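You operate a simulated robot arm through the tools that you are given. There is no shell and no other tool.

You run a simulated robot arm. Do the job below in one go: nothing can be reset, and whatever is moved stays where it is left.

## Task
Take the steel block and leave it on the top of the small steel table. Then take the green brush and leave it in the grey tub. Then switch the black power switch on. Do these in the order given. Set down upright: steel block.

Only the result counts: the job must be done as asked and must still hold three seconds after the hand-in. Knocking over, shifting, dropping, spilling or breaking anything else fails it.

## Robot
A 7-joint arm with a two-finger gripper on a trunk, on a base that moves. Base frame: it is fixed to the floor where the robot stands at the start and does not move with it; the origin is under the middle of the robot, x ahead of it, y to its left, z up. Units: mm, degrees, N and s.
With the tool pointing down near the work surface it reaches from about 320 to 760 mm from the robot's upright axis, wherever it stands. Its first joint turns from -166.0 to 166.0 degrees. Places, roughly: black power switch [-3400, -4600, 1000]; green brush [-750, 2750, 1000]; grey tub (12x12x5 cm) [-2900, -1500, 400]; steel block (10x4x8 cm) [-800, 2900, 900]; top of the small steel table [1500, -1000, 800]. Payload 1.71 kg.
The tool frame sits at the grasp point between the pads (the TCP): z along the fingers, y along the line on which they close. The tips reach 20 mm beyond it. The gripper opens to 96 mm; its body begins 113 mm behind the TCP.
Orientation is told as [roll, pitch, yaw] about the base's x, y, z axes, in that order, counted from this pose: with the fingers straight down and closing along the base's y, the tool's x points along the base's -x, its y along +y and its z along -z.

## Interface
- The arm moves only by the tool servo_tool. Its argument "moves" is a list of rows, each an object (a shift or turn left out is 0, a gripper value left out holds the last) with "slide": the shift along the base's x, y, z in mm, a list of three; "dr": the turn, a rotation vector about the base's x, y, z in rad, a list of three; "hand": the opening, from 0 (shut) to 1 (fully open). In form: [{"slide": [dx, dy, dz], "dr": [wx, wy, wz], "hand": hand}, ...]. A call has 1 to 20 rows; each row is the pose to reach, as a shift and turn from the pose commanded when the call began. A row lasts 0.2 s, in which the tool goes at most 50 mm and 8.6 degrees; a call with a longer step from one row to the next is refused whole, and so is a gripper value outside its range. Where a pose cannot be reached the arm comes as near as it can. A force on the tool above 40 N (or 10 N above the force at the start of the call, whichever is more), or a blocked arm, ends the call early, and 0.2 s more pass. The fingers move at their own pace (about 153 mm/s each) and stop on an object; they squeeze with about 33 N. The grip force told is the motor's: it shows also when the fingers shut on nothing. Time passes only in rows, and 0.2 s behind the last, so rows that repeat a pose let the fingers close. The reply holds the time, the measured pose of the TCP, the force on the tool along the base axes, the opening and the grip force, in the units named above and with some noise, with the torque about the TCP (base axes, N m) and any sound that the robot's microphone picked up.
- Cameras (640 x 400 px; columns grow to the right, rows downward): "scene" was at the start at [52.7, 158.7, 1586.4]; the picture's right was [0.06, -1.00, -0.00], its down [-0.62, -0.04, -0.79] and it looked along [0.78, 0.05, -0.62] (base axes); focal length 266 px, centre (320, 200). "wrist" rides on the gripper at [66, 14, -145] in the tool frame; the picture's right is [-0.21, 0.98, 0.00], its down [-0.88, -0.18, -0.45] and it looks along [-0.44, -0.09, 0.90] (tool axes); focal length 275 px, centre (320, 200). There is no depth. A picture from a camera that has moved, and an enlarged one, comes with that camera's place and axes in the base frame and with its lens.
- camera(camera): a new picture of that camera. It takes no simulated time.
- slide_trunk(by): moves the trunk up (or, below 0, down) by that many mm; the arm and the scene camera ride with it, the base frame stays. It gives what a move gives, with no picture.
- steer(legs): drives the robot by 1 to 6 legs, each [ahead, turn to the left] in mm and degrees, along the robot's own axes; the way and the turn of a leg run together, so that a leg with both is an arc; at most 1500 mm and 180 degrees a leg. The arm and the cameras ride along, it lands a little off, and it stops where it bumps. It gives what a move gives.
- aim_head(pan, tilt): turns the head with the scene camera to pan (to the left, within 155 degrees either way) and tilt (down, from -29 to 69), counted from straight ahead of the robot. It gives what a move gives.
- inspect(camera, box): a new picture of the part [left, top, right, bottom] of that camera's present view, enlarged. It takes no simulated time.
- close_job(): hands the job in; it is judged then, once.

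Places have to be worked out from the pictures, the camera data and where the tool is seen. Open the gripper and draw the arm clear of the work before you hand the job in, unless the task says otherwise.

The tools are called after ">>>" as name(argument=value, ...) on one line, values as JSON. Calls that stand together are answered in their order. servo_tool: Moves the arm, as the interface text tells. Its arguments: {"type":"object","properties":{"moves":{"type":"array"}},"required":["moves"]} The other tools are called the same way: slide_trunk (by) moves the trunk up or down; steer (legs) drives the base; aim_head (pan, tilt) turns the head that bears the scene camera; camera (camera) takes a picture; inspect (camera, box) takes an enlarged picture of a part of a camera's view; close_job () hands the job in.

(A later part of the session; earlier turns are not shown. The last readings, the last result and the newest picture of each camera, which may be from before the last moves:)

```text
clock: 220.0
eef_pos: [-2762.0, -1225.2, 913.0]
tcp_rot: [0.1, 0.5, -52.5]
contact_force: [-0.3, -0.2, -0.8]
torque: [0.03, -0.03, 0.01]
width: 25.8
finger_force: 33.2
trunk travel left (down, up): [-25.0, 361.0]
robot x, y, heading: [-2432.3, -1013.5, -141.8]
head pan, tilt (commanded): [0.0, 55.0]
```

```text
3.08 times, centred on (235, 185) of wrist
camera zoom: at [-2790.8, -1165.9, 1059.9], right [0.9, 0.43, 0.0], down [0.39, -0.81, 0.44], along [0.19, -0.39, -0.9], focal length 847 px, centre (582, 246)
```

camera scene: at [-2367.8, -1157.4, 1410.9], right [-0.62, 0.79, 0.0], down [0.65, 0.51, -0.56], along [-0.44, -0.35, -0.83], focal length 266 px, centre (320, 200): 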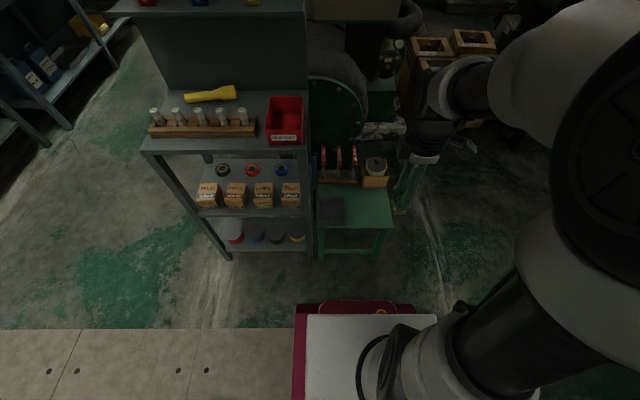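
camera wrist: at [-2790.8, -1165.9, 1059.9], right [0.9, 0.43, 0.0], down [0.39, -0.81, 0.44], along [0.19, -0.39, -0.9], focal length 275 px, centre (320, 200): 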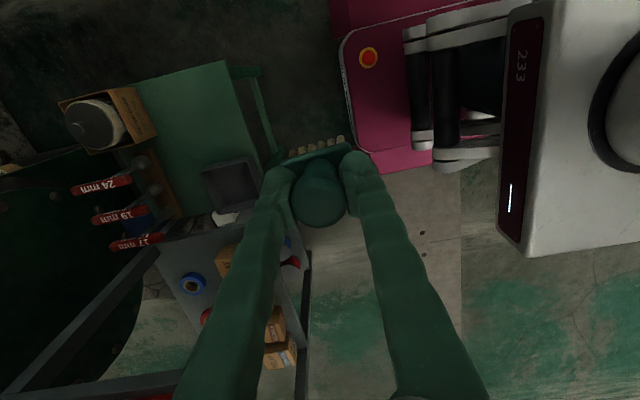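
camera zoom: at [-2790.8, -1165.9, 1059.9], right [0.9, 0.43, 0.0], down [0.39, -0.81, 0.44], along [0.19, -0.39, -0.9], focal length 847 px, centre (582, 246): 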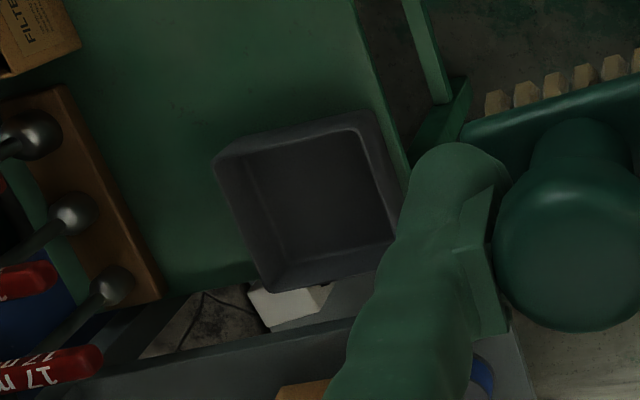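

The rim works out at z≈455 and the centre at about (-2866, -1487). I carry the brush over to it, ending about 10 cm above the rim.

>>> servo_tool(moves=[{"slide": [-15, -37, 0]}, {"slide": [-30, -74, 0]}, {"slide": [-45, -111, -10]}, {"slide": [-60, -148, -25]}, {"slide": [-75, -185, -45]}, {"slide": [-90, -222, -70]}, {"slide": [-100, -245, -105]}, {"slide": [-106, -259, -145]}, {"slide": [-106, -259, -190]}, {"slide": [-106, -259, -235]}, {"slide": [-106, -259, -275]}, {"slide": [-106, -259, -275]}])

>>> camera(camera="scene")

>>> camera(camera="wrist")

```text
clock: 222.6
eef_pos: [-2867.0, -1484.5, 636.8]
tcp_rot: [0.0, 0.6, -52.4]
contact_force: [0.0, -0.4, -0.4]
torque: [0.01, -0.03, -0.03]
width: 25.6
finger_force: 33.1
trunk travel left (down, up): [-25.0, 361.0]
robot x, y, heading: [-2437.5, -1012.7, -141.6]
head pan, tilt (commanded): [0.0, 55.0]
```

```text
taken
camera scene: at [-2368.0, -1157.8, 1411.0], right [-0.62, 0.79, 0.0], down [0.65, 0.51, -0.56], along [-0.44, -0.35, -0.83], focal length 266 px, centre (320, 200)
```

scene: 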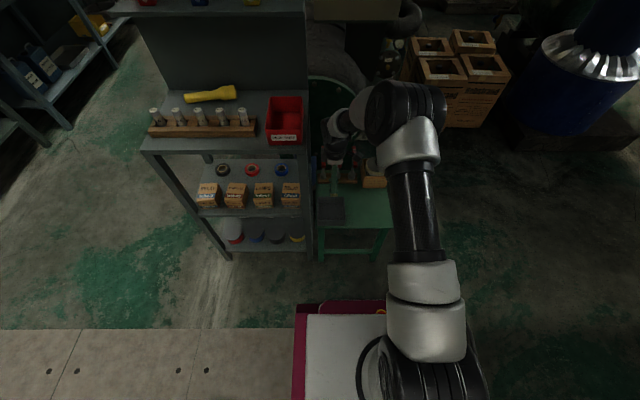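

```text
taken
camera wrist: at [-2895.9, -1426.8, 784.0], right [0.9, 0.43, 0.0], down [0.39, -0.81, 0.44], along [0.19, -0.39, -0.9], focal length 275 px, centre (320, 200)
```

wrist: 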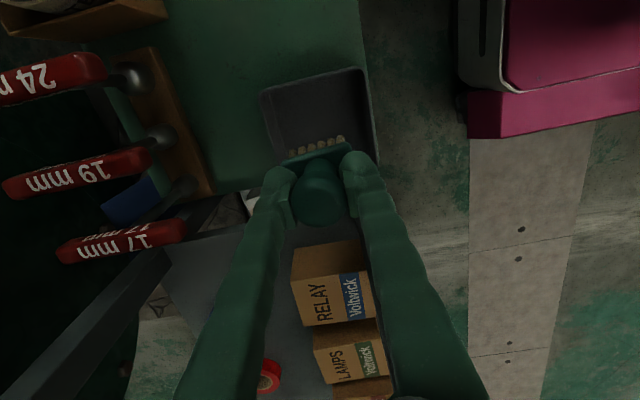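

The brush is centred over the tub within about 3 mm. I descend to near the rim level.

>>> servo_tool(moves=[{"slide": [1, -1, -30]}, {"slide": [1, -1, -65]}, {"slide": [1, -1, -95]}, {"slide": [1, -1, -115]}, {"slide": [1, -1, -115]}])

>>> camera(camera="wrist")

>>> inspect(camera="scene", box=[270, 110, 430, 270])

```text
clock: 223.8
eef_pos: [-2867.7, -1485.5, 523.1]
tcp_rot: [0.1, 0.6, -52.5]
contact_force: [0.5, -0.8, -1.1]
torque: [0.03, 0.01, 0.01]
width: 25.8
finger_force: 32.9
trunk travel left (down, up): [-25.0, 361.0]
robot x, y, heading: [-2433.6, -1012.4, -141.9]
head pan, tilt (commanded): [0.0, 55.0]
```

```text
taken
camera wrist: at [-2895.5, -1426.3, 669.6], right [0.9, 0.43, 0.0], down [0.39, -0.81, 0.44], along [0.19, -0.39, -0.9], focal length 275 px, centre (320, 200)
```

wrist: 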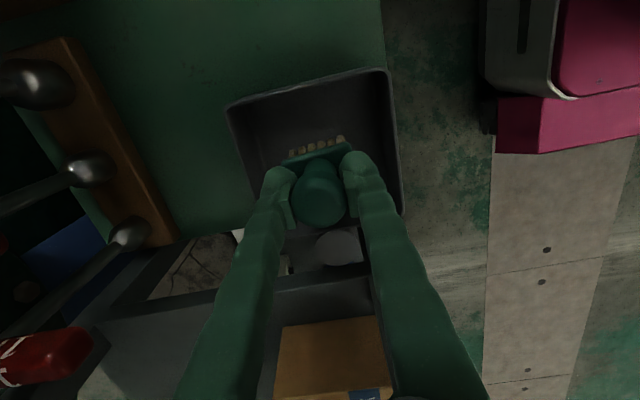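

```text
2.50 times, centred on (350, 190) of scene
camera zoom: at [-2367.9, -1157.7, 1410.9], right [-0.62, 0.79, 0.0], down [0.65, 0.51, -0.56], along [-0.44, -0.35, -0.83], focal length 665 px, centre (245, 225)
```

zoom: 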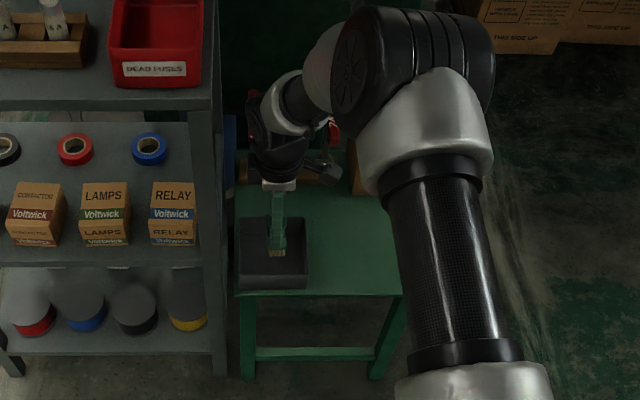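

Clearances to rack and wrenches look fine. I descend further in small steps until the bristles meet the tub floor.

>>> servo_tool(moves=[{"slide": [1, -1, -10]}, {"slide": [1, -1, -20]}, {"slide": [1, -1, -28]}, {"slide": [1, -1, -32]}, {"slide": [1, -1, -32]}])

```text
clock: 225.0
eef_pos: [-2865.7, -1489.3, 489.9]
tcp_rot: [0.1, 0.5, -52.5]
contact_force: [0.5, -0.1, -1.2]
torque: [0.0, 0.04, -0.01]
width: 25.8
finger_force: 33.1
trunk travel left (down, up): [-25.0, 361.0]
robot x, y, heading: [-2434.3, -1009.0, -142.2]
head pan, tilt (commanded): [0.0, 55.0]
```

No contact yet at z=490. I lower on in 3 mm steps.

>>> servo_tool(moves=[{"slide": [0, 1, -3]}, {"slide": [0, 1, -6]}, {"slide": [0, 1, -9]}, {"slide": [0, 1, -9]}])

>>> camera(camera="wrist")

>>> inspect(camera="scene", box=[310, 170, 370, 230])

```text
clock: 226.0
eef_pos: [-2865.1, -1484.8, 482.7]
tcp_rot: [0.1, 0.5, -52.4]
contact_force: [0.9, 1.0, -1.4]
torque: [-0.02, -0.02, -0.02]
width: 25.8
finger_force: 32.7
trunk travel left (down, up): [-25.0, 361.0]
robot x, y, heading: [-2432.2, -1008.2, -141.9]
head pan, tilt (commanded): [0.0, 55.0]
```

```text
taken
camera wrist: at [-2894.8, -1426.6, 628.4], right [0.9, 0.43, 0.0], down [0.39, -0.81, 0.44], along [0.19, -0.39, -0.9], focal length 275 px, centre (320, 200)
```

wrist: 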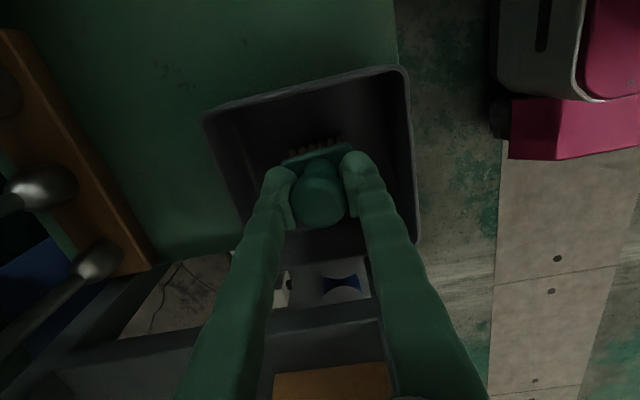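

```text
6.67 times, centred on (340, 200) of scene
camera zoom: at [-2367.9, -1157.6, 1410.9], right [-0.62, 0.79, 0.0], down [0.65, 0.51, -0.56], along [-0.44, -0.35, -0.83], focal length 1774 px, centre (187, 200)
```

zoom: 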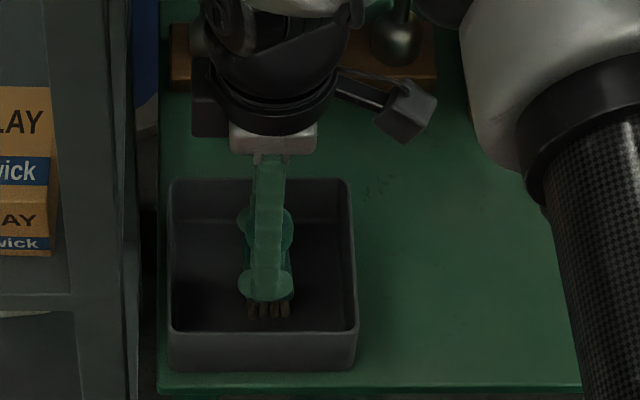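

The brush is inside the walls but still free. I lower further in small steps.

>>> servo_tool(moves=[{"slide": [0, 0, -3]}, {"slide": [0, 0, -6]}, {"slide": [0, 0, -9]}, {"slide": [0, 0, -9]}])

```text
clock: 227.0
eef_pos: [-2865.9, -1488.3, 476.9]
tcp_rot: [-0.3, 0.5, -52.5]
contact_force: [1.0, 4.4, 36.9]
torque: [0.0, 0.07, 0.01]
width: 26.3
finger_force: 33.0
trunk travel left (down, up): [-25.0, 361.0]
robot x, y, heading: [-2440.8, -1011.1, -142.2]
head pan, tilt (commanded): [0.0, 55.0]
```

The bristles touch the tub floor at TCP z≈477. I ease the pressure, then open modestly.

>>> servo_tool(moves=[{"slide": [0, 0, 3]}, {"slide": [0, 0, 5]}, {"slide": [0, 0, 5]}])

```text
clock: 227.8
eef_pos: [-2864.1, -1484.6, 475.5]
tcp_rot: [0.2, 0.5, -52.5]
contact_force: [-0.4, -0.8, 3.8]
torque: [-0.15, -0.02, -0.02]
width: 25.9
finger_force: 33.2
trunk travel left (down, up): [-25.0, 361.0]
robot x, y, heading: [-2435.6, -1014.3, -141.9]
head pan, tilt (commanded): [0.0, 55.0]
```

Light contact of about 4 N remains. I open to about 50 mm and rise straight up.

>>> servo_tool(moves=[{"hand": 0.3}, {"hand": 0.48}, {"hand": 0.48}, {"slide": [0, 0, 10], "hand": 0.48}, {"slide": [0, 0, 35], "hand": 0.48}, {"slide": [0, 0, 75], "hand": 0.48}, {"slide": [0, 0, 115], "hand": 0.48}, {"slide": [0, 0, 155], "hand": 0.48}])

>>> camera(camera="wrist")

>>> inspect(camera="scene", box=[290, 130, 400, 240])

```text
clock: 229.6
eef_pos: [-2866.0, -1483.9, 633.2]
tcp_rot: [0.0, 0.6, -52.4]
contact_force: [0.4, 0.6, -0.6]
torque: [-0.03, -0.01, -0.01]
width: 46.1
finger_force: 0.1
trunk travel left (down, up): [-25.0, 361.0]
robot x, y, heading: [-2432.2, -1016.3, -141.8]
head pan, tilt (commanded): [0.0, 55.0]
```

```text
taken
camera wrist: at [-2895.6, -1425.1, 780.8], right [0.9, 0.43, 0.0], down [0.39, -0.81, 0.44], along [0.19, -0.39, -0.9], focal length 275 px, centre (320, 200)
```

wrist: 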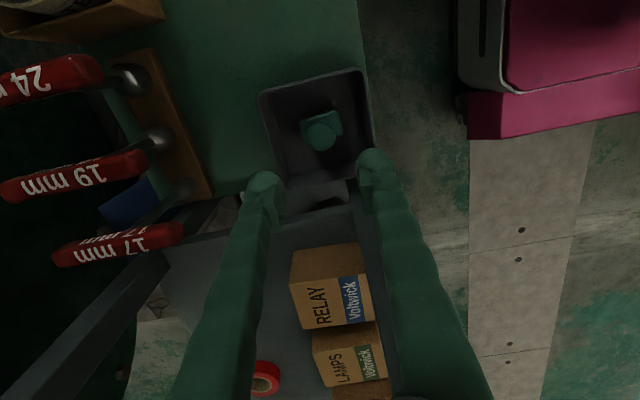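

```text
3.64 times, centred on (345, 185) of scene
camera zoom: at [-2367.7, -1157.5, 1411.0], right [-0.62, 0.79, 0.0], down [0.65, 0.51, -0.56], along [-0.44, -0.35, -0.83], focal length 968 px, centre (229, 254)
```

zoom: 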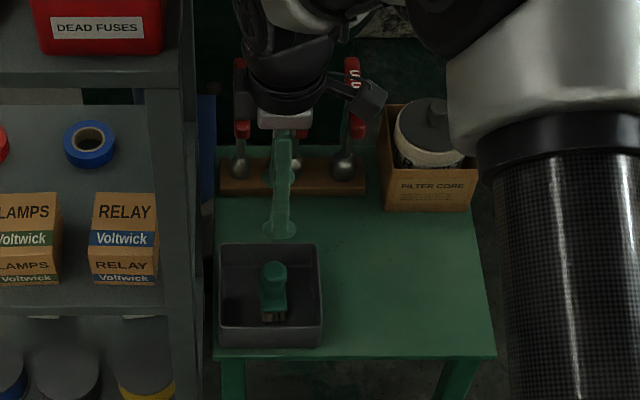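

The brush stands in the grey tub. I rise and draw the arm back by the way it came.

>>> servo_tool(moves=[{"slide": [0, 0, 45]}, {"slide": [0, 0, 90]}, {"slide": [0, 0, 135]}, {"slide": [5, 13, 180]}, {"slide": [20, 49, 210]}, {"slide": [35, 86, 230]}, {"slide": [50, 122, 250]}, {"slide": [65, 159, 265]}, {"slide": [80, 195, 275]}, {"slide": [95, 232, 280]}, {"slide": [104, 255, 280]}, {"slide": [104, 255, 280]}])

>>> slide_trunk(by=250)

>>> camera(camera="scene")

```text
clock: 232.2
eef_pos: [-2760.7, -1231.2, 911.3]
tcp_rot: [0.2, 0.6, -52.5]
contact_force: [-0.4, 0.2, -1.1]
torque: [-0.01, 0.0, -0.02]
width: 45.9
finger_force: 0.2
trunk travel left (down, up): [-25.0, 361.0]
robot x, y, heading: [-2432.9, -1010.3, -142.0]
head pan, tilt (commanded): [0.0, 55.0]
```

```text
clock: 234.8
eef_pos: [-2760.1, -1231.9, 1162.5]
tcp_rot: [0.0, 0.6, -52.5]
contact_force: [0.4, 0.2, 0.7]
torque: [0.0, 0.0, 0.0]
width: 46.2
finger_force: 0.1
trunk travel left (down, up): [-275.0, 111.0]
robot x, y, heading: [-2439.1, -1010.8, -141.8]
head pan, tilt (commanded): [0.0, 55.0]
```

```text
taken
camera scene: at [-2370.9, -1160.0, 1660.9], right [-0.62, 0.79, 0.0], down [0.65, 0.51, -0.56], along [-0.44, -0.35, -0.83], focal length 266 px, centre (320, 200)
```

scene: 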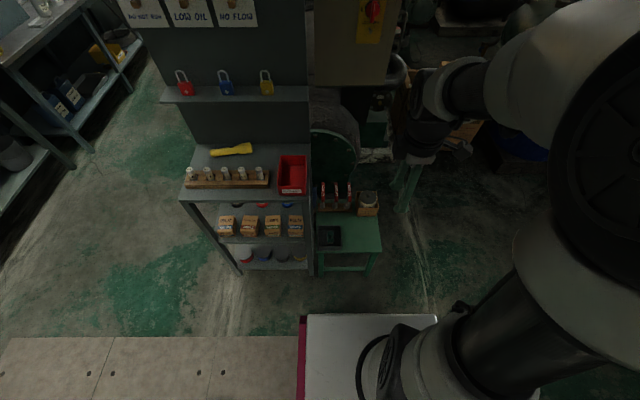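

The brush stays in the tub and the arm is clear. Now I leave the aisle: turn left, drive back to the corridor, and turn down it towards the power switch.

>>> steer(legs=[[0, 90]])

>>> steer(legs=[[1380, 0]])

>>> steer(legs=[[0, -90]])

>>> aim_head(pan=10, tilt=25)

>>> camera(camera="scene")

```text
clock: 239.7
eef_pos: [-2219.0, -1341.8, 1163.1]
tcp_rot: [0.0, 0.7, 36.7]
contact_force: [-0.2, 0.7, -0.9]
torque: [-0.01, 0.0, -0.04]
width: 45.7
finger_force: 0.0
trunk travel left (down, up): [-275.0, 111.0]
robot x, y, heading: [-2437.8, -1014.7, -52.6]
head pan, tilt (commanded): [0.0, 55.0]
```

```text
clock: 247.1
eef_pos: [-1393.3, -2422.7, 1167.5]
tcp_rot: [-0.8, 0.7, 36.6]
contact_force: [-0.5, 0.5, 0.6]
torque: [0.01, -0.02, -0.02]
width: 46.3
finger_force: 0.0
trunk travel left (down, up): [-275.0, 111.0]
robot x, y, heading: [-1603.5, -2109.4, -52.7]
head pan, tilt (commanded): [0.0, 55.0]
```

```text
clock: 251.9
eef_pos: [-1895.7, -2315.7, 1171.5]
tcp_rot: [-1.7, 0.6, -51.7]
contact_force: [0.2, 0.2, 0.1]
torque: [0.02, 0.0, 0.02]
width: 46.1
finger_force: 0.0
trunk travel left (down, up): [-275.0, 111.0]
robot x, y, heading: [-1599.4, -2110.9, -141.2]
head pan, tilt (commanded): [0.0, 55.0]
```

```text
clock: 252.9
eef_pos: [-1882.0, -2307.0, 1177.2]
tcp_rot: [-2.7, 0.6, -52.0]
contact_force: [0.4, 0.8, 0.6]
torque: [0.02, -0.01, -0.05]
width: 46.2
finger_force: 0.2
trunk travel left (down, up): [-275.0, 111.0]
robot x, y, heading: [-1600.7, -2116.3, -141.2]
head pan, tilt (commanded): [10.0, 25.0]
```

```text
taken
camera scene: at [-1539.4, -2284.9, 1704.5], right [-0.75, 0.66, 0.0], down [0.29, 0.33, -0.9], along [-0.59, -0.68, -0.44], focal length 266 px, centre (320, 200)
```

scene: 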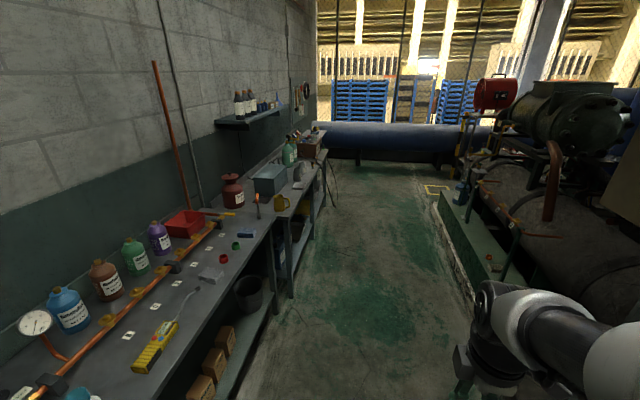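

I zoom to the spot where the switch should be (around column 308, row 140).

>>> inspect(camera="scene", box=[260, 90, 360, 210])

```text
3.33 times, centred on (310, 150) of scene
camera zoom: at [-1539.4, -2284.9, 1704.5], right [-0.75, 0.66, 0.0], down [0.29, 0.33, -0.9], along [-0.59, -0.68, -0.44], focal length 887 px, centre (353, 367)
```

zoom: 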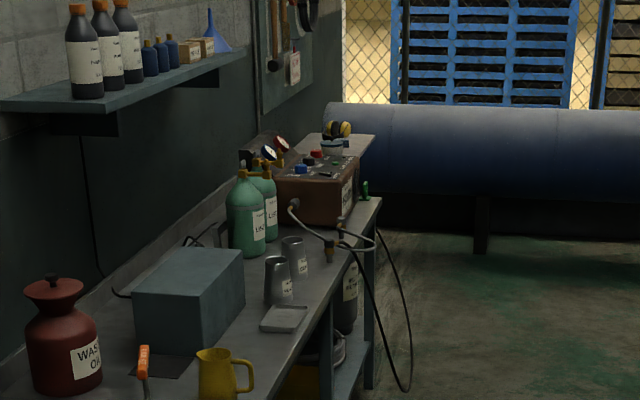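

There's a brown power box with knobs and switches at the far table's end, with a cable loop hanging off the table's front. I drive nearer along the corridor's middle.

>>> steer(legs=[[1500, 0]])

>>> aim_head(pan=15, tilt=25)

>>> camera(camera="scene")

>>> inspect(camera="scene", box=[250, 120, 370, 240])

```text
clock: 260.9
eef_pos: [-3062.0, -3244.4, 1177.0]
tcp_rot: [-2.6, 0.6, -52.4]
contact_force: [0.4, 0.4, 0.6]
torque: [0.02, 0.02, 0.01]
width: 46.1
finger_force: 0.1
trunk travel left (down, up): [-275.0, 111.0]
robot x, y, heading: [-2778.0, -3055.6, -141.8]
head pan, tilt (commanded): [10.0, 25.0]
```

```text
clock: 261.5
eef_pos: [-3051.6, -3238.1, 1181.0]
tcp_rot: [-3.1, 0.5, -52.4]
contact_force: [-0.6, 0.1, -0.6]
torque: [0.04, -0.05, -0.01]
width: 46.3
finger_force: 0.0
trunk travel left (down, up): [-275.0, 111.0]
robot x, y, heading: [-2774.2, -3052.7, -141.8]
head pan, tilt (commanded): [15.0, 25.0]
```

```text
taken
camera scene: at [-2716.5, -3235.2, 1704.3], right [-0.8, 0.6, 0.0], down [0.27, 0.35, -0.9], along [-0.53, -0.72, -0.44], focal length 266 px, centre (320, 200)
```

scene: 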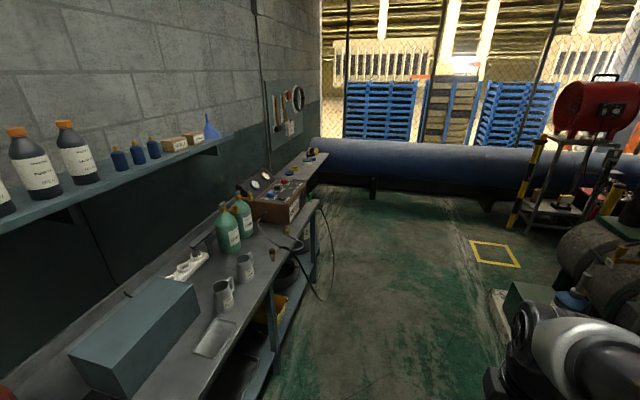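

```text
3.33 times, centred on (310, 180) of scene
camera zoom: at [-2716.5, -3235.2, 1704.3], right [-0.8, 0.6, 0.0], down [0.27, 0.35, -0.9], along [-0.53, -0.72, -0.44], focal length 887 px, centre (353, 267)
```

zoom: 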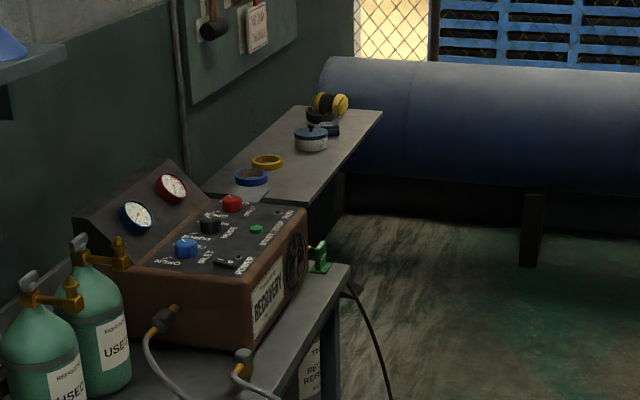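

The unit is a refrigerant recovery box; its top panel carries coloured knobs, a green button and a small switch labelled POWER near its front edge, about (-3398, -4549, ~990). I drive level with it and turn to face it.

>>> steer(legs=[[1400, 0]])

>>> steer(legs=[[0, 90]])

>>> aim_head(pan=0, tilt=45)

>>> camera(camera="scene")

```text
clock: 269.0
eef_pos: [-4171.9, -4069.7, 1182.0]
tcp_rot: [-3.5, 0.6, -54.9]
contact_force: [-0.5, -0.3, -0.5]
torque: [0.03, -0.03, -0.02]
width: 45.9
finger_force: 0.1
trunk travel left (down, up): [-275.0, 111.0]
robot x, y, heading: [-3897.2, -3905.5, -144.0]
head pan, tilt (commanded): [15.0, 25.0]
```

```text
clock: 273.9
eef_pos: [-3742.6, -4165.5, 1183.8]
tcp_rot: [-4.1, 0.2, 34.2]
contact_force: [-0.1, -0.5, 0.1]
torque: [0.01, 0.0, 0.01]
width: 46.1
finger_force: 0.0
trunk travel left (down, up): [-275.0, 111.0]
robot x, y, heading: [-3896.0, -3901.5, -55.4]
head pan, tilt (commanded): [15.0, 25.0]
```

```text
clock: 274.7
eef_pos: [-3747.3, -4148.7, 1181.8]
tcp_rot: [-3.5, -0.6, 35.3]
contact_force: [0.5, 0.0, -0.6]
torque: [0.01, 0.01, 0.0]
width: 46.1
finger_force: 0.0
trunk travel left (down, up): [-275.0, 111.0]
robot x, y, heading: [-3899.7, -3903.5, -55.2]
head pan, tilt (commanded): [0.0, 45.0]
```

```text
taken
camera scene: at [-3739.8, -3853.7, 1674.1], right [-0.79, -0.62, 0.0], down [-0.44, 0.57, -0.7], along [0.43, -0.55, -0.72], focal length 266 px, centre (320, 200)
```

scene: 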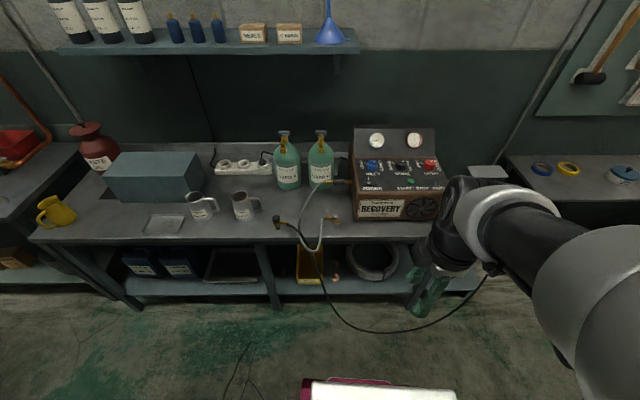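

The recovery box is ahead with its panel in view; a cable loop hangs off the table in front. I zoom on the panel.

>>> inspect(camera="scene", box=[340, 120, 460, 240])

>>> camera(camera="wrist")

```text
3.33 times, centred on (400, 180) of scene
camera zoom: at [-3739.8, -3853.7, 1674.1], right [-0.79, -0.62, 0.0], down [-0.44, 0.57, -0.7], along [0.43, -0.55, -0.72], focal length 887 px, centre (53, 267)
```

zoom: 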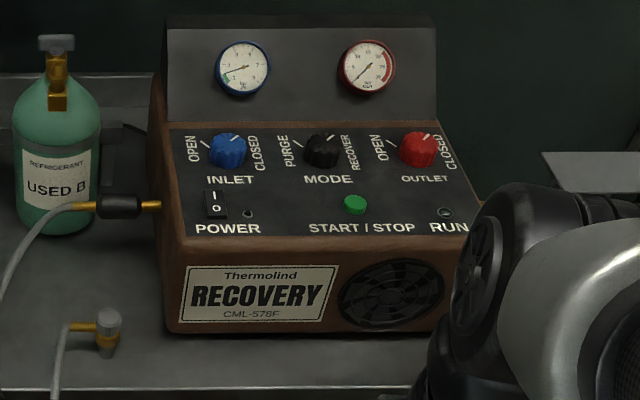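

```text
taken
camera wrist: at [-3815.8, -4168.9, 1326.1], right [-0.39, 0.92, -0.06], down [0.8, 0.37, 0.46], along [0.45, 0.14, -0.88], focal length 275 px, centre (320, 200)
```

wrist: 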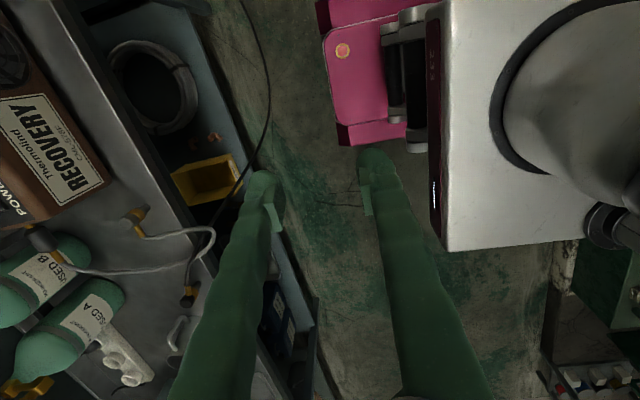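

The POWER rocker (black, "I" on the far side, "O" near) sits at about (-3416, -4572, ~990). The cable loop's nearest point is about 200 mm ahead of my base, so I straighten and move only 120 mm closer.

>>> steer(legs=[[0, 3.5], [120, 0]])

>>> servo_tool(moves=[{"slide": [15, -19, 5], "dr": [0.015, 0.01, 0]}, {"slide": [30, -38, 10], "dr": [0.035, 0.025, 0]}, {"slide": [45, -57, 15], "dr": [0.05, 0.035, 0]}, {"slide": [60, -76, 20], "dr": [0.05, 0.035, 0]}, {"slide": [75, -95, 20], "dr": [0.05, 0.035, 0]}, {"slide": [75, -95, 20], "dr": [0.05, 0.035, 0]}])

>>> camera(camera="scene")

>>> camera(camera="wrist")

```text
clock: 276.5
eef_pos: [-3671.9, -4220.4, 1195.1]
tcp_rot: [-6.3, 0.6, 37.8]
contact_force: [-0.5, 0.0, 0.0]
torque: [0.0, 0.0, -0.02]
width: 45.9
finger_force: 0.1
trunk travel left (down, up): [-275.0, 111.0]
robot x, y, heading: [-3820.8, -3998.9, -51.8]
head pan, tilt (commanded): [0.0, 45.0]
```

```text
clock: 277.9
eef_pos: [-3578.8, -4343.1, 1204.1]
tcp_rot: [-1.1, 0.3, 37.7]
contact_force: [-0.2, 0.7, -1.5]
torque: [-0.07, -0.06, 0.0]
width: 46.0
finger_force: 0.0
trunk travel left (down, up): [-275.0, 111.0]
robot x, y, heading: [-3825.2, -3996.2, -51.6]
head pan, tilt (commanded): [0.0, 45.0]
```

```text
taken
camera scene: at [-3693.5, -3914.7, 1674.8], right [-0.78, -0.62, 0.0], down [-0.44, 0.55, -0.71], along [0.44, -0.56, -0.7], focal length 266 px, centre (320, 200)
```

scene: 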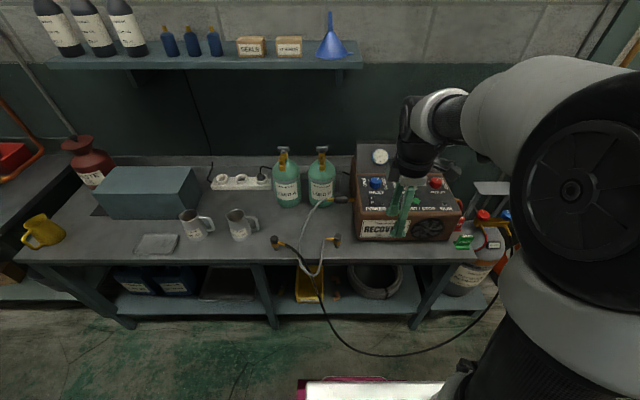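

```text
taken
camera wrist: at [-3640.6, -4369.8, 1350.4], right [-0.44, 0.9, -0.02], down [0.8, 0.4, 0.44], along [0.41, 0.18, -0.9], focal length 275 px, centre (320, 200)
```

wrist: 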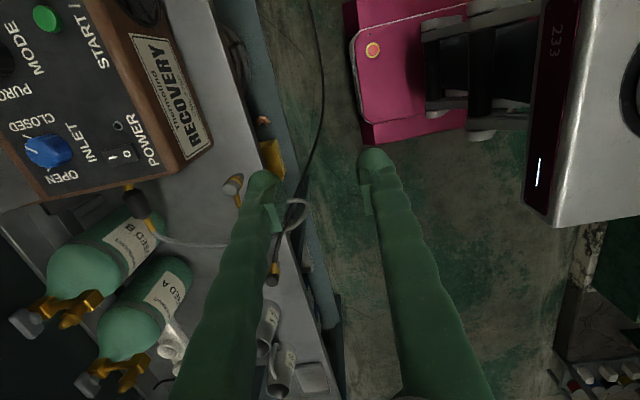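

I zoom both views to triangulate the panel and its slope.

>>> inspect(camera="scene", box=[340, 140, 480, 250])

>>> inspect(camera="wrist", box=[0, 40, 220, 220])

```text
3.64 times, centred on (410, 195) of scene
camera zoom: at [-3693.5, -3914.7, 1674.8], right [-0.78, -0.62, 0.0], down [-0.44, 0.55, -0.71], along [0.44, -0.56, -0.7], focal length 968 px, centre (-7, 218)
```

zoom: 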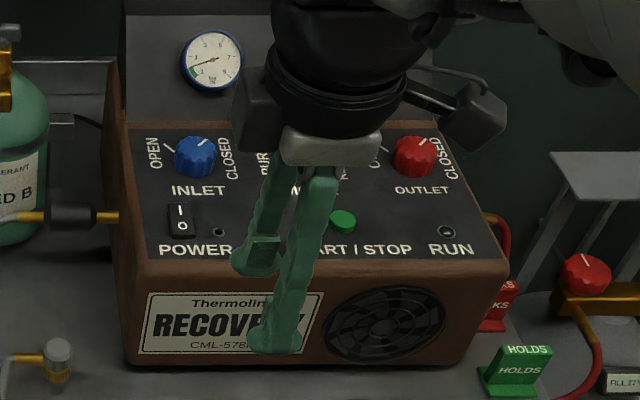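

```text
2.22 times, centred on (110, 130) of wrist
camera zoom: at [-3640.6, -4369.8, 1350.4], right [-0.44, 0.9, -0.02], down [0.8, 0.4, 0.44], along [0.41, 0.18, -0.9], focal length 612 px, centre (787, 356)
```

zoom: 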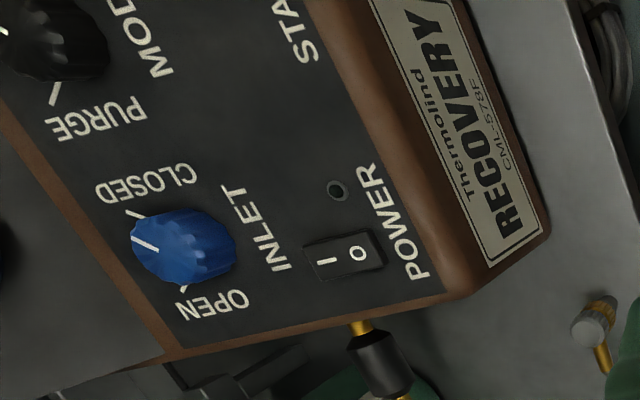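

Rocker centre triangulates to (-3414, -4574, ~991) and the panel is nearly level. I turn the wrist back by 90° (so the closed fingertips lie across the rocker), close the hand, and move above the "I" half, staying high.

>>> servo_tool(moves=[{"slide": [15, -21, 0], "dr": [0, 0, -0.142], "hand": 0}, {"slide": [30, -42, 0], "dr": [0, 0, -0.284], "hand": 0}, {"slide": [46, -64, 0], "dr": [0, 0, -0.426], "hand": 0}, {"slide": [62, -86, 0], "dr": [0, 0, -0.568], "hand": 0}, {"slide": [78, -108, 0], "dr": [0, 0, -0.71], "hand": 0}, {"slide": [94, -130, 0], "dr": [0, 0, -0.852], "hand": 0}, {"slide": [110, -152, -10], "dr": [0, 0, -0.994], "hand": 0}, {"slide": [126, -174, -20], "dr": [0, 0, -1.136], "hand": 0}, {"slide": [142, -196, -30], "dr": [0, 0, -1.278], "hand": 0}, {"slide": [158, -218, -40], "dr": [0, 0, -1.42], "hand": 0}, {"slide": [172, -240, -50], "dr": [0, 0, -1.562], "hand": 0}, {"slide": [172, -240, -60], "dr": [0, 0, -1.567], "hand": 0}, {"slide": [172, -240, -60], "dr": [0, 0, -1.567], "hand": 0}])

>>> camera(camera="scene")

>>> camera(camera="wrist")

```text
clock: 280.4
eef_pos: [-3421.9, -4560.6, 1169.9]
tcp_rot: [-1.6, -0.8, -51.9]
contact_force: [-0.7, 1.2, -0.1]
torque: [-0.12, -0.1, 0.03]
width: 0.3
finger_force: 29.6
trunk travel left (down, up): [-275.0, 111.0]
robot x, y, heading: [-3825.7, -3996.4, -51.9]
head pan, tilt (commanded): [0.0, 45.0]
stopped in row 12: the arm was blocked; the commanded pose is now the measured one
```

```text
taken
camera scene: at [-3677.8, -3933.8, 1674.5], right [-0.78, -0.62, 0.0], down [-0.44, 0.56, -0.7], along [0.43, -0.55, -0.72], focal length 266 px, centre (320, 200)
```

scene: 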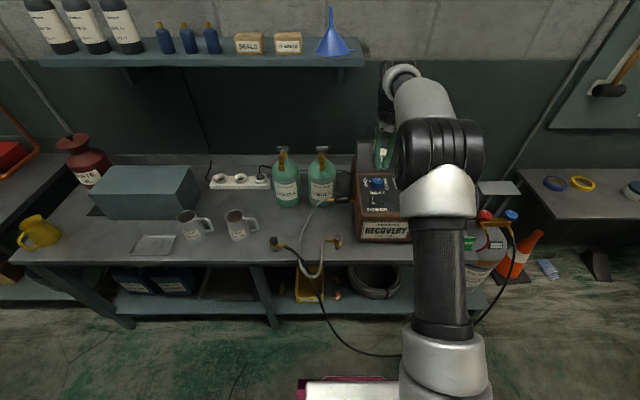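

```text
taken
camera wrist: at [-3449.9, -4497.4, 1315.1], right [0.9, 0.44, -0.02], down [0.4, -0.79, 0.46], along [0.18, -0.42, -0.89], focal length 275 px, centre (320, 200)
```

wrist: 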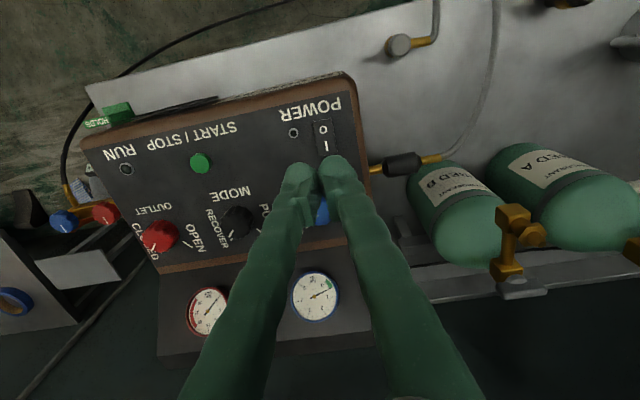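

The arm stopped short, most likely at its reach limit at this height; nothing is touched (no tool force). I first go straight down to z≈1060, where reach is better, levelling the tool.

>>> servo_tool(moves=[{"slide": [0, 0, -25], "dr": [0.01, -0.005, 0], "hand": 0}, {"slide": [0, 0, -55], "dr": [0.02, -0.01, 0], "hand": 0}, {"slide": [0, 0, -85], "dr": [0.028, -0.013, 0], "hand": 0}, {"slide": [0, 0, -105], "dr": [0.028, -0.013, 0], "hand": 0}, {"slide": [0, 0, -105], "dr": [0.028, -0.013, 0], "hand": 0}])

>>> camera(camera="wrist")

>>> camera(camera="scene")

```text
clock: 281.6
eef_pos: [-3418.2, -4565.1, 1059.2]
tcp_rot: [0.1, 0.5, -52.0]
contact_force: [0.2, 0.7, -0.2]
torque: [0.03, 0.03, 0.01]
width: 0.0
finger_force: 29.6
trunk travel left (down, up): [-275.0, 111.0]
robot x, y, heading: [-3824.5, -3994.5, -51.6]
head pan, tilt (commanded): [0.0, 45.0]
```

```text
taken
camera wrist: at [-3448.2, -4506.4, 1205.5], right [0.9, 0.44, 0.0], down [0.4, -0.81, 0.44], along [0.19, -0.39, -0.9], focal length 275 px, centre (320, 200)
```

wrist: 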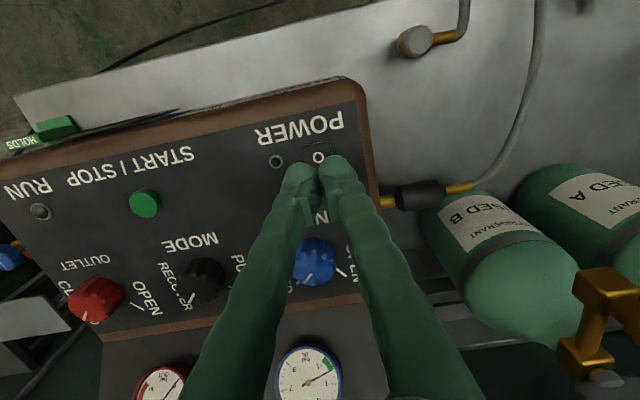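

```text
taken
camera scene: at [-3673.5, -3939.7, 1674.1], right [-0.78, -0.62, 0.0], down [-0.45, 0.56, -0.7], along [0.43, -0.55, -0.72], focal length 266 px, centre (320, 200)
```

scene: 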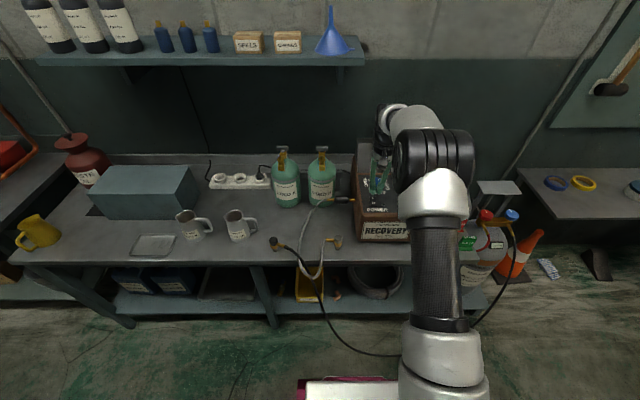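

The fingertips hover just over the "O" half. I move about 21 mm further to be above the "I" half and check.

>>> servo_tool(moves=[{"slide": [5, -9, 0], "hand": 0}, {"slide": [10.6, -18.3, 0], "hand": 0}, {"slide": [10.6, -18.3, -12], "hand": 0}, {"slide": [10.6, -18.3, -20], "hand": 0}, {"slide": [10.6, -18.3, -20], "hand": 0}])

>>> camera(camera="wrist")

>>> inspect(camera="scene", box=[340, 130, 430, 230])

```text
clock: 282.5
eef_pos: [-3419.2, -4568.7, 1062.0]
tcp_rot: [0.1, -0.7, -51.9]
contact_force: [-0.5, 1.4, -0.7]
torque: [-0.09, -0.09, 0.01]
width: 0.0
finger_force: 29.3
trunk travel left (down, up): [-275.0, 111.0]
robot x, y, heading: [-3825.0, -3998.7, -51.8]
head pan, tilt (commanded): [0.0, 45.0]
stopped in row 4: the arm was blocked; the commanded pose is now the measured one
```

```text
taken
camera wrist: at [-3449.6, -4507.9, 1207.3], right [0.9, 0.44, 0.0], down [0.39, -0.8, 0.46], along [0.2, -0.41, -0.89], focal length 275 px, centre (320, 200)
```

wrist: 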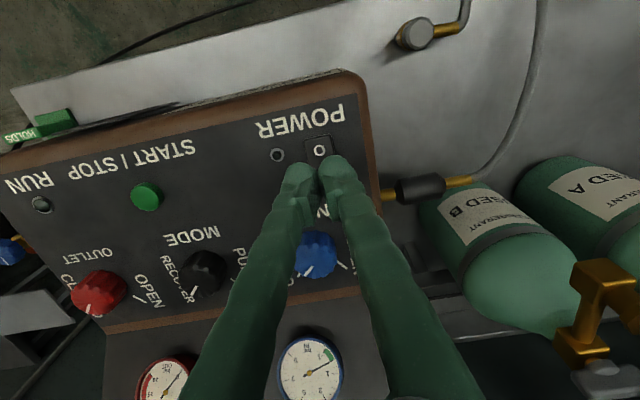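

```text
4.00 times, centred on (385, 180) of scene
camera zoom: at [-3676.4, -3935.9, 1674.4], right [-0.78, -0.62, 0.0], down [-0.44, 0.56, -0.7], along [0.43, -0.55, -0.72], focal length 1064 px, centre (60, 280)
```

zoom: 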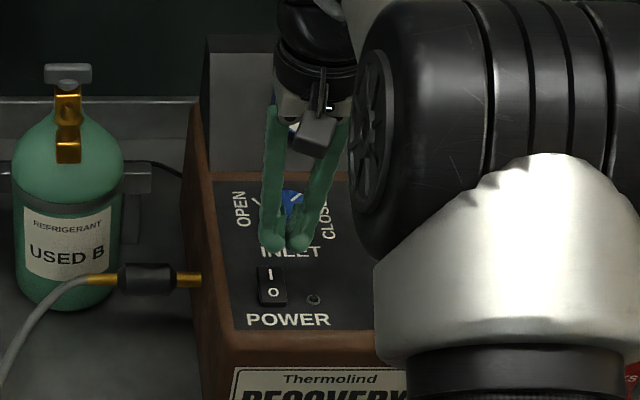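

The outward move is again stopped with no force on the tool, so this is the arm's reach at this height. I raise the trunk by 100 mm so the arm can work lower relative to its shoulder, where it reaches further.

>>> slide_trunk(by=100)

>>> servo_tool(moves=[{"slide": [0, 0, -20], "hand": 0}, {"slide": [0, 0, -45], "hand": 0}, {"slide": [0, 0, -70], "hand": 0}, {"slide": [0, 0, -90], "hand": 0}, {"slide": [0, 0, -95], "hand": 0}])

>>> servo_tool(moves=[{"slide": [4, -5, 0], "hand": 0}, {"slide": [8, -10, 0], "hand": 0}, {"slide": [11, -14, 0], "hand": 0}, {"slide": [11, -14, 0], "hand": 0}])

```text
clock: 283.8
eef_pos: [-3416.0, -4572.6, 1159.5]
tcp_rot: [-0.1, -0.4, -52.0]
contact_force: [0.3, -0.6, 0.8]
torque: [-0.04, -0.04, -0.03]
width: 0.0
finger_force: 29.4
trunk travel left (down, up): [-375.0, 11.0]
robot x, y, heading: [-3825.2, -3995.6, -51.7]
head pan, tilt (commanded): [0.0, 45.0]
```

```text
clock: 285.0
eef_pos: [-3416.8, -4572.1, 1063.9]
tcp_rot: [0.0, -0.4, -52.1]
contact_force: [-0.9, 0.9, -0.4]
torque: [0.03, -0.02, 0.01]
width: 0.1
finger_force: 29.1
trunk travel left (down, up): [-375.0, 11.0]
robot x, y, heading: [-3827.6, -3993.7, -51.8]
head pan, tilt (commanded): [0.0, 45.0]
```

```text
clock: 285.9
eef_pos: [-3414.9, -4571.2, 1078.0]
tcp_rot: [0.0, -1.5, -51.9]
contact_force: [-0.5, 1.3, -0.7]
torque: [-0.13, -0.09, 0.04]
width: 0.0
finger_force: 29.7
trunk travel left (down, up): [-375.0, 11.0]
robot x, y, heading: [-3823.3, -3994.6, -52.0]
head pan, tilt (commanded): [0.0, 45.0]
stopped in row 4: the arm was blocked; the commanded pose is now the measured one
```

The arm seems to have stopped extending at about 700 mm, and tends to tilt its fingertips outward. I use that: tilt the tool about 5° so the tips lean outward, which puts them over the "I" half without extending the wrist further.

>>> servo_tool(moves=[{"slide": [2, -3.5, -5], "dr": [-0.023, -0.018, 0], "hand": 0}, {"slide": [4, -7, -10], "dr": [-0.046, -0.036, 0], "hand": 0}, {"slide": [6, -10.4, -15], "dr": [-0.069, -0.054, 0], "hand": 0}, {"slide": [6, -10.4, -15], "dr": [-0.069, -0.054, 0], "hand": 0}])

>>> camera(camera="wrist")

>>> camera(camera="scene")

```text
clock: 286.9
eef_pos: [-3409.2, -4583.0, 1061.0]
tcp_rot: [-0.1, -6.2, -51.8]
contact_force: [-0.4, 0.0, 0.0]
torque: [-0.01, -0.02, 0.0]
width: 0.0
finger_force: 29.4
trunk travel left (down, up): [-375.0, 11.0]
robot x, y, heading: [-3822.4, -3994.7, -51.5]
head pan, tilt (commanded): [0.0, 45.0]
```

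```text
taken
camera wrist: at [-3448.7, -4512.2, 1199.0], right [0.9, 0.44, 0.02], down [0.36, -0.76, 0.54], along [0.26, -0.47, -0.84], focal length 275 px, centre (320, 200)
```

wrist: 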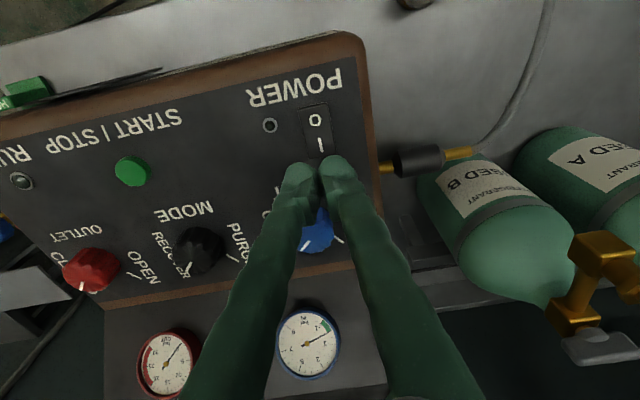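

```text
taken
camera scene: at [-3672.6, -3940.9, 1774.8], right [-0.78, -0.62, 0.0], down [-0.45, 0.56, -0.7], along [0.43, -0.55, -0.72], focal length 266 px, centre (320, 200)
```

scene: 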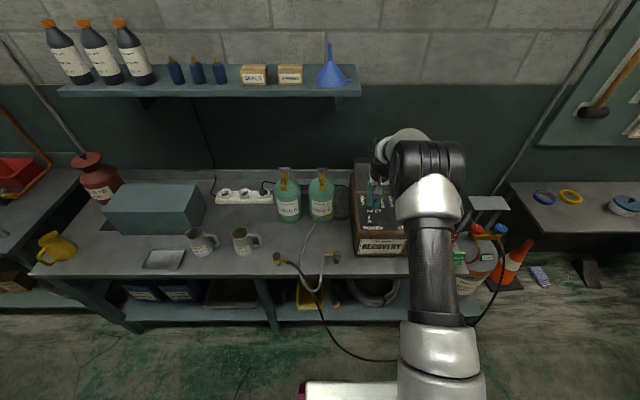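

The tips are now right over the "I" mark (within about 2 mm), at z≈1041. I lower to about 10 mm above it.

>>> servo_tool(moves=[{"slide": [0, 0.5, -12], "hand": 0}, {"slide": [0, 1, -24], "hand": 0}, {"slide": [0, 1, -36], "hand": 0}, {"slide": [0, 1, -36], "hand": 0}])

>>> camera(camera="wrist")

>>> inspect(camera="scene", box=[340, 160, 420, 250])

```text
clock: 287.9
eef_pos: [-3409.0, -4582.7, 1023.7]
tcp_rot: [0.0, -6.3, -52.0]
contact_force: [-0.3, -0.2, 0.7]
torque: [-0.01, 0.03, 0.02]
width: 0.4
finger_force: 28.9
trunk travel left (down, up): [-375.0, 11.0]
robot x, y, heading: [-3825.7, -3995.7, -51.7]
head pan, tilt (commanded): [0.0, 45.0]
```

```text
taken
camera wrist: at [-3448.3, -4511.3, 1161.7], right [0.9, 0.44, 0.02], down [0.36, -0.76, 0.54], along [0.25, -0.47, -0.84], focal length 275 px, centre (320, 200)
```

wrist: 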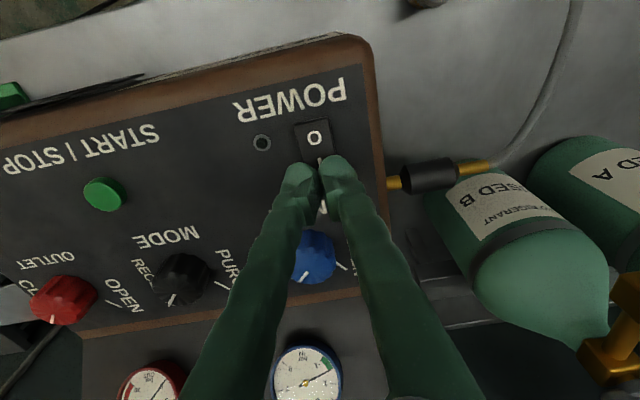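

```text
4.44 times, centred on (380, 205) of scene
camera zoom: at [-3672.5, -3940.9, 1774.8], right [-0.78, -0.62, 0.0], down [-0.45, 0.56, -0.7], along [0.43, -0.55, -0.72], focal length 1182 px, centre (53, 178)
```

zoom: 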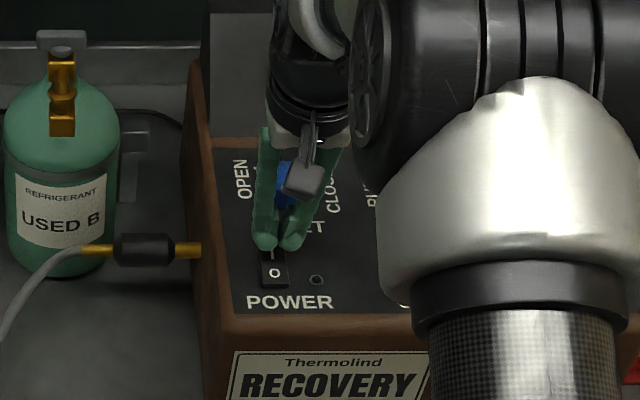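

The tips sit over the "I" half with a slight 2–3 mm offset sideways. I correct that and press down in small steps, listening for a click.

>>> servo_tool(moves=[{"slide": [2.4, 1.9, -3], "hand": 0}, {"slide": [2.4, 1.9, -6], "hand": 0}, {"slide": [2.4, 1.9, -9], "hand": 0}, {"slide": [2.4, 1.9, -12], "hand": 0}, {"slide": [2.4, 1.9, -14], "hand": 0}, {"slide": [2.4, 1.9, -14], "hand": 0}])

>>> camera(camera="wrist")

>>> inspect(camera="scene", box=[340, 160, 420, 250])

```text
clock: 289.3
eef_pos: [-3406.4, -4580.8, 1010.5]
tcp_rot: [0.0, -6.2, -51.9]
contact_force: [0.2, 0.0, 0.1]
torque: [0.0, 0.0, 0.0]
width: 0.1
finger_force: 29.4
trunk travel left (down, up): [-375.0, 11.0]
robot x, y, heading: [-3823.4, -3993.1, -51.7]
head pan, tilt (commanded): [0.0, 45.0]
```

```text
taken
camera wrist: at [-3446.1, -4508.9, 1148.2], right [0.9, 0.44, 0.02], down [0.36, -0.76, 0.54], along [0.25, -0.47, -0.84], focal length 275 px, centre (320, 200)
```

wrist: 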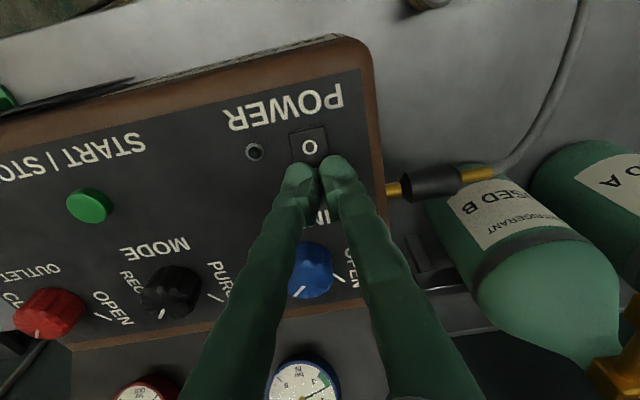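

```text
4.44 times, centred on (380, 205) of scene
camera zoom: at [-3672.5, -3941.1, 1774.7], right [-0.78, -0.62, 0.0], down [-0.45, 0.56, -0.7], along [0.43, -0.55, -0.72], focal length 1182 px, centre (53, 178)
```

zoom: 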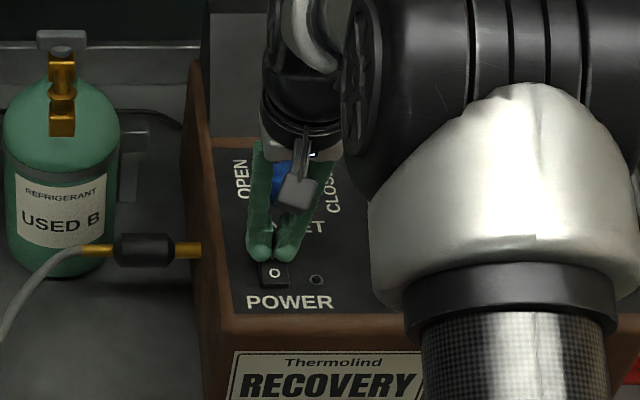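

Still no contact at tip z≈991, well centred on the rocker. I continue pressing down in 2 mm steps.

>>> servo_tool(moves=[{"slide": [0, 0, -2], "hand": 0}, {"slide": [0, 0, -4], "hand": 0}, {"slide": [0, 0, -6], "hand": 0}, {"slide": [0, 0, -8], "hand": 0}, {"slide": [0, 0, -8], "hand": 0}])

```text
clock: 290.5
eef_pos: [-3404.9, -4581.8, 1005.9]
tcp_rot: [0.0, -6.7, -51.9]
contact_force: [4.7, -6.0, 28.0]
torque: [0.01, 0.02, 0.01]
width: 5.7
finger_force: 29.7
trunk travel left (down, up): [-375.0, 11.0]
robot x, y, heading: [-3822.9, -3994.6, -51.4]
head pan, tilt (commanded): [0.0, 45.0]
```

Contact: about 28 N, tips at z≈986, no sound yet. I look before pressing further.

>>> inspect(camera="wrist", box=[240, 80, 400, 240])

>>> inspect(camera="scene", box=[350, 180, 410, 240])

```text
2.50 times, centred on (320, 160) of wrist
camera zoom: at [-3446.0, -4509.2, 1142.8], right [0.9, 0.44, 0.02], down [0.36, -0.76, 0.54], along [0.26, -0.48, -0.84], focal length 688 px, centre (320, 300)
```

zoom: 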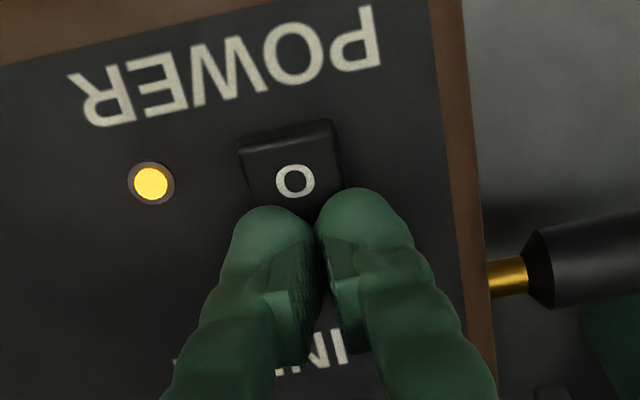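

```text
6.67 times, centred on (380, 210) of scene
camera zoom: at [-3673.8, -3939.1, 1775.0], right [-0.78, -0.62, 0.0], down [-0.45, 0.56, -0.7], along [0.43, -0.55, -0.72], focal length 1774 px, centre (-80, 133)
```

zoom: 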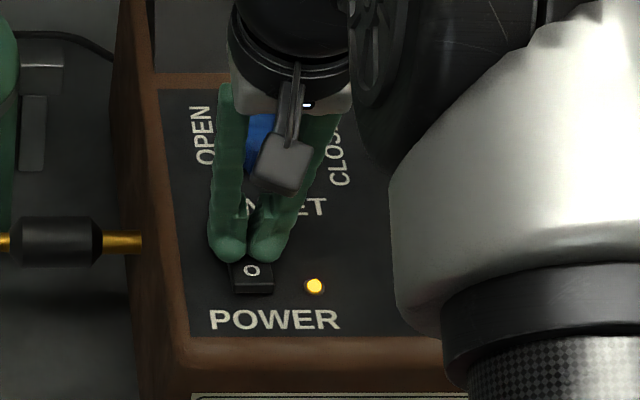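

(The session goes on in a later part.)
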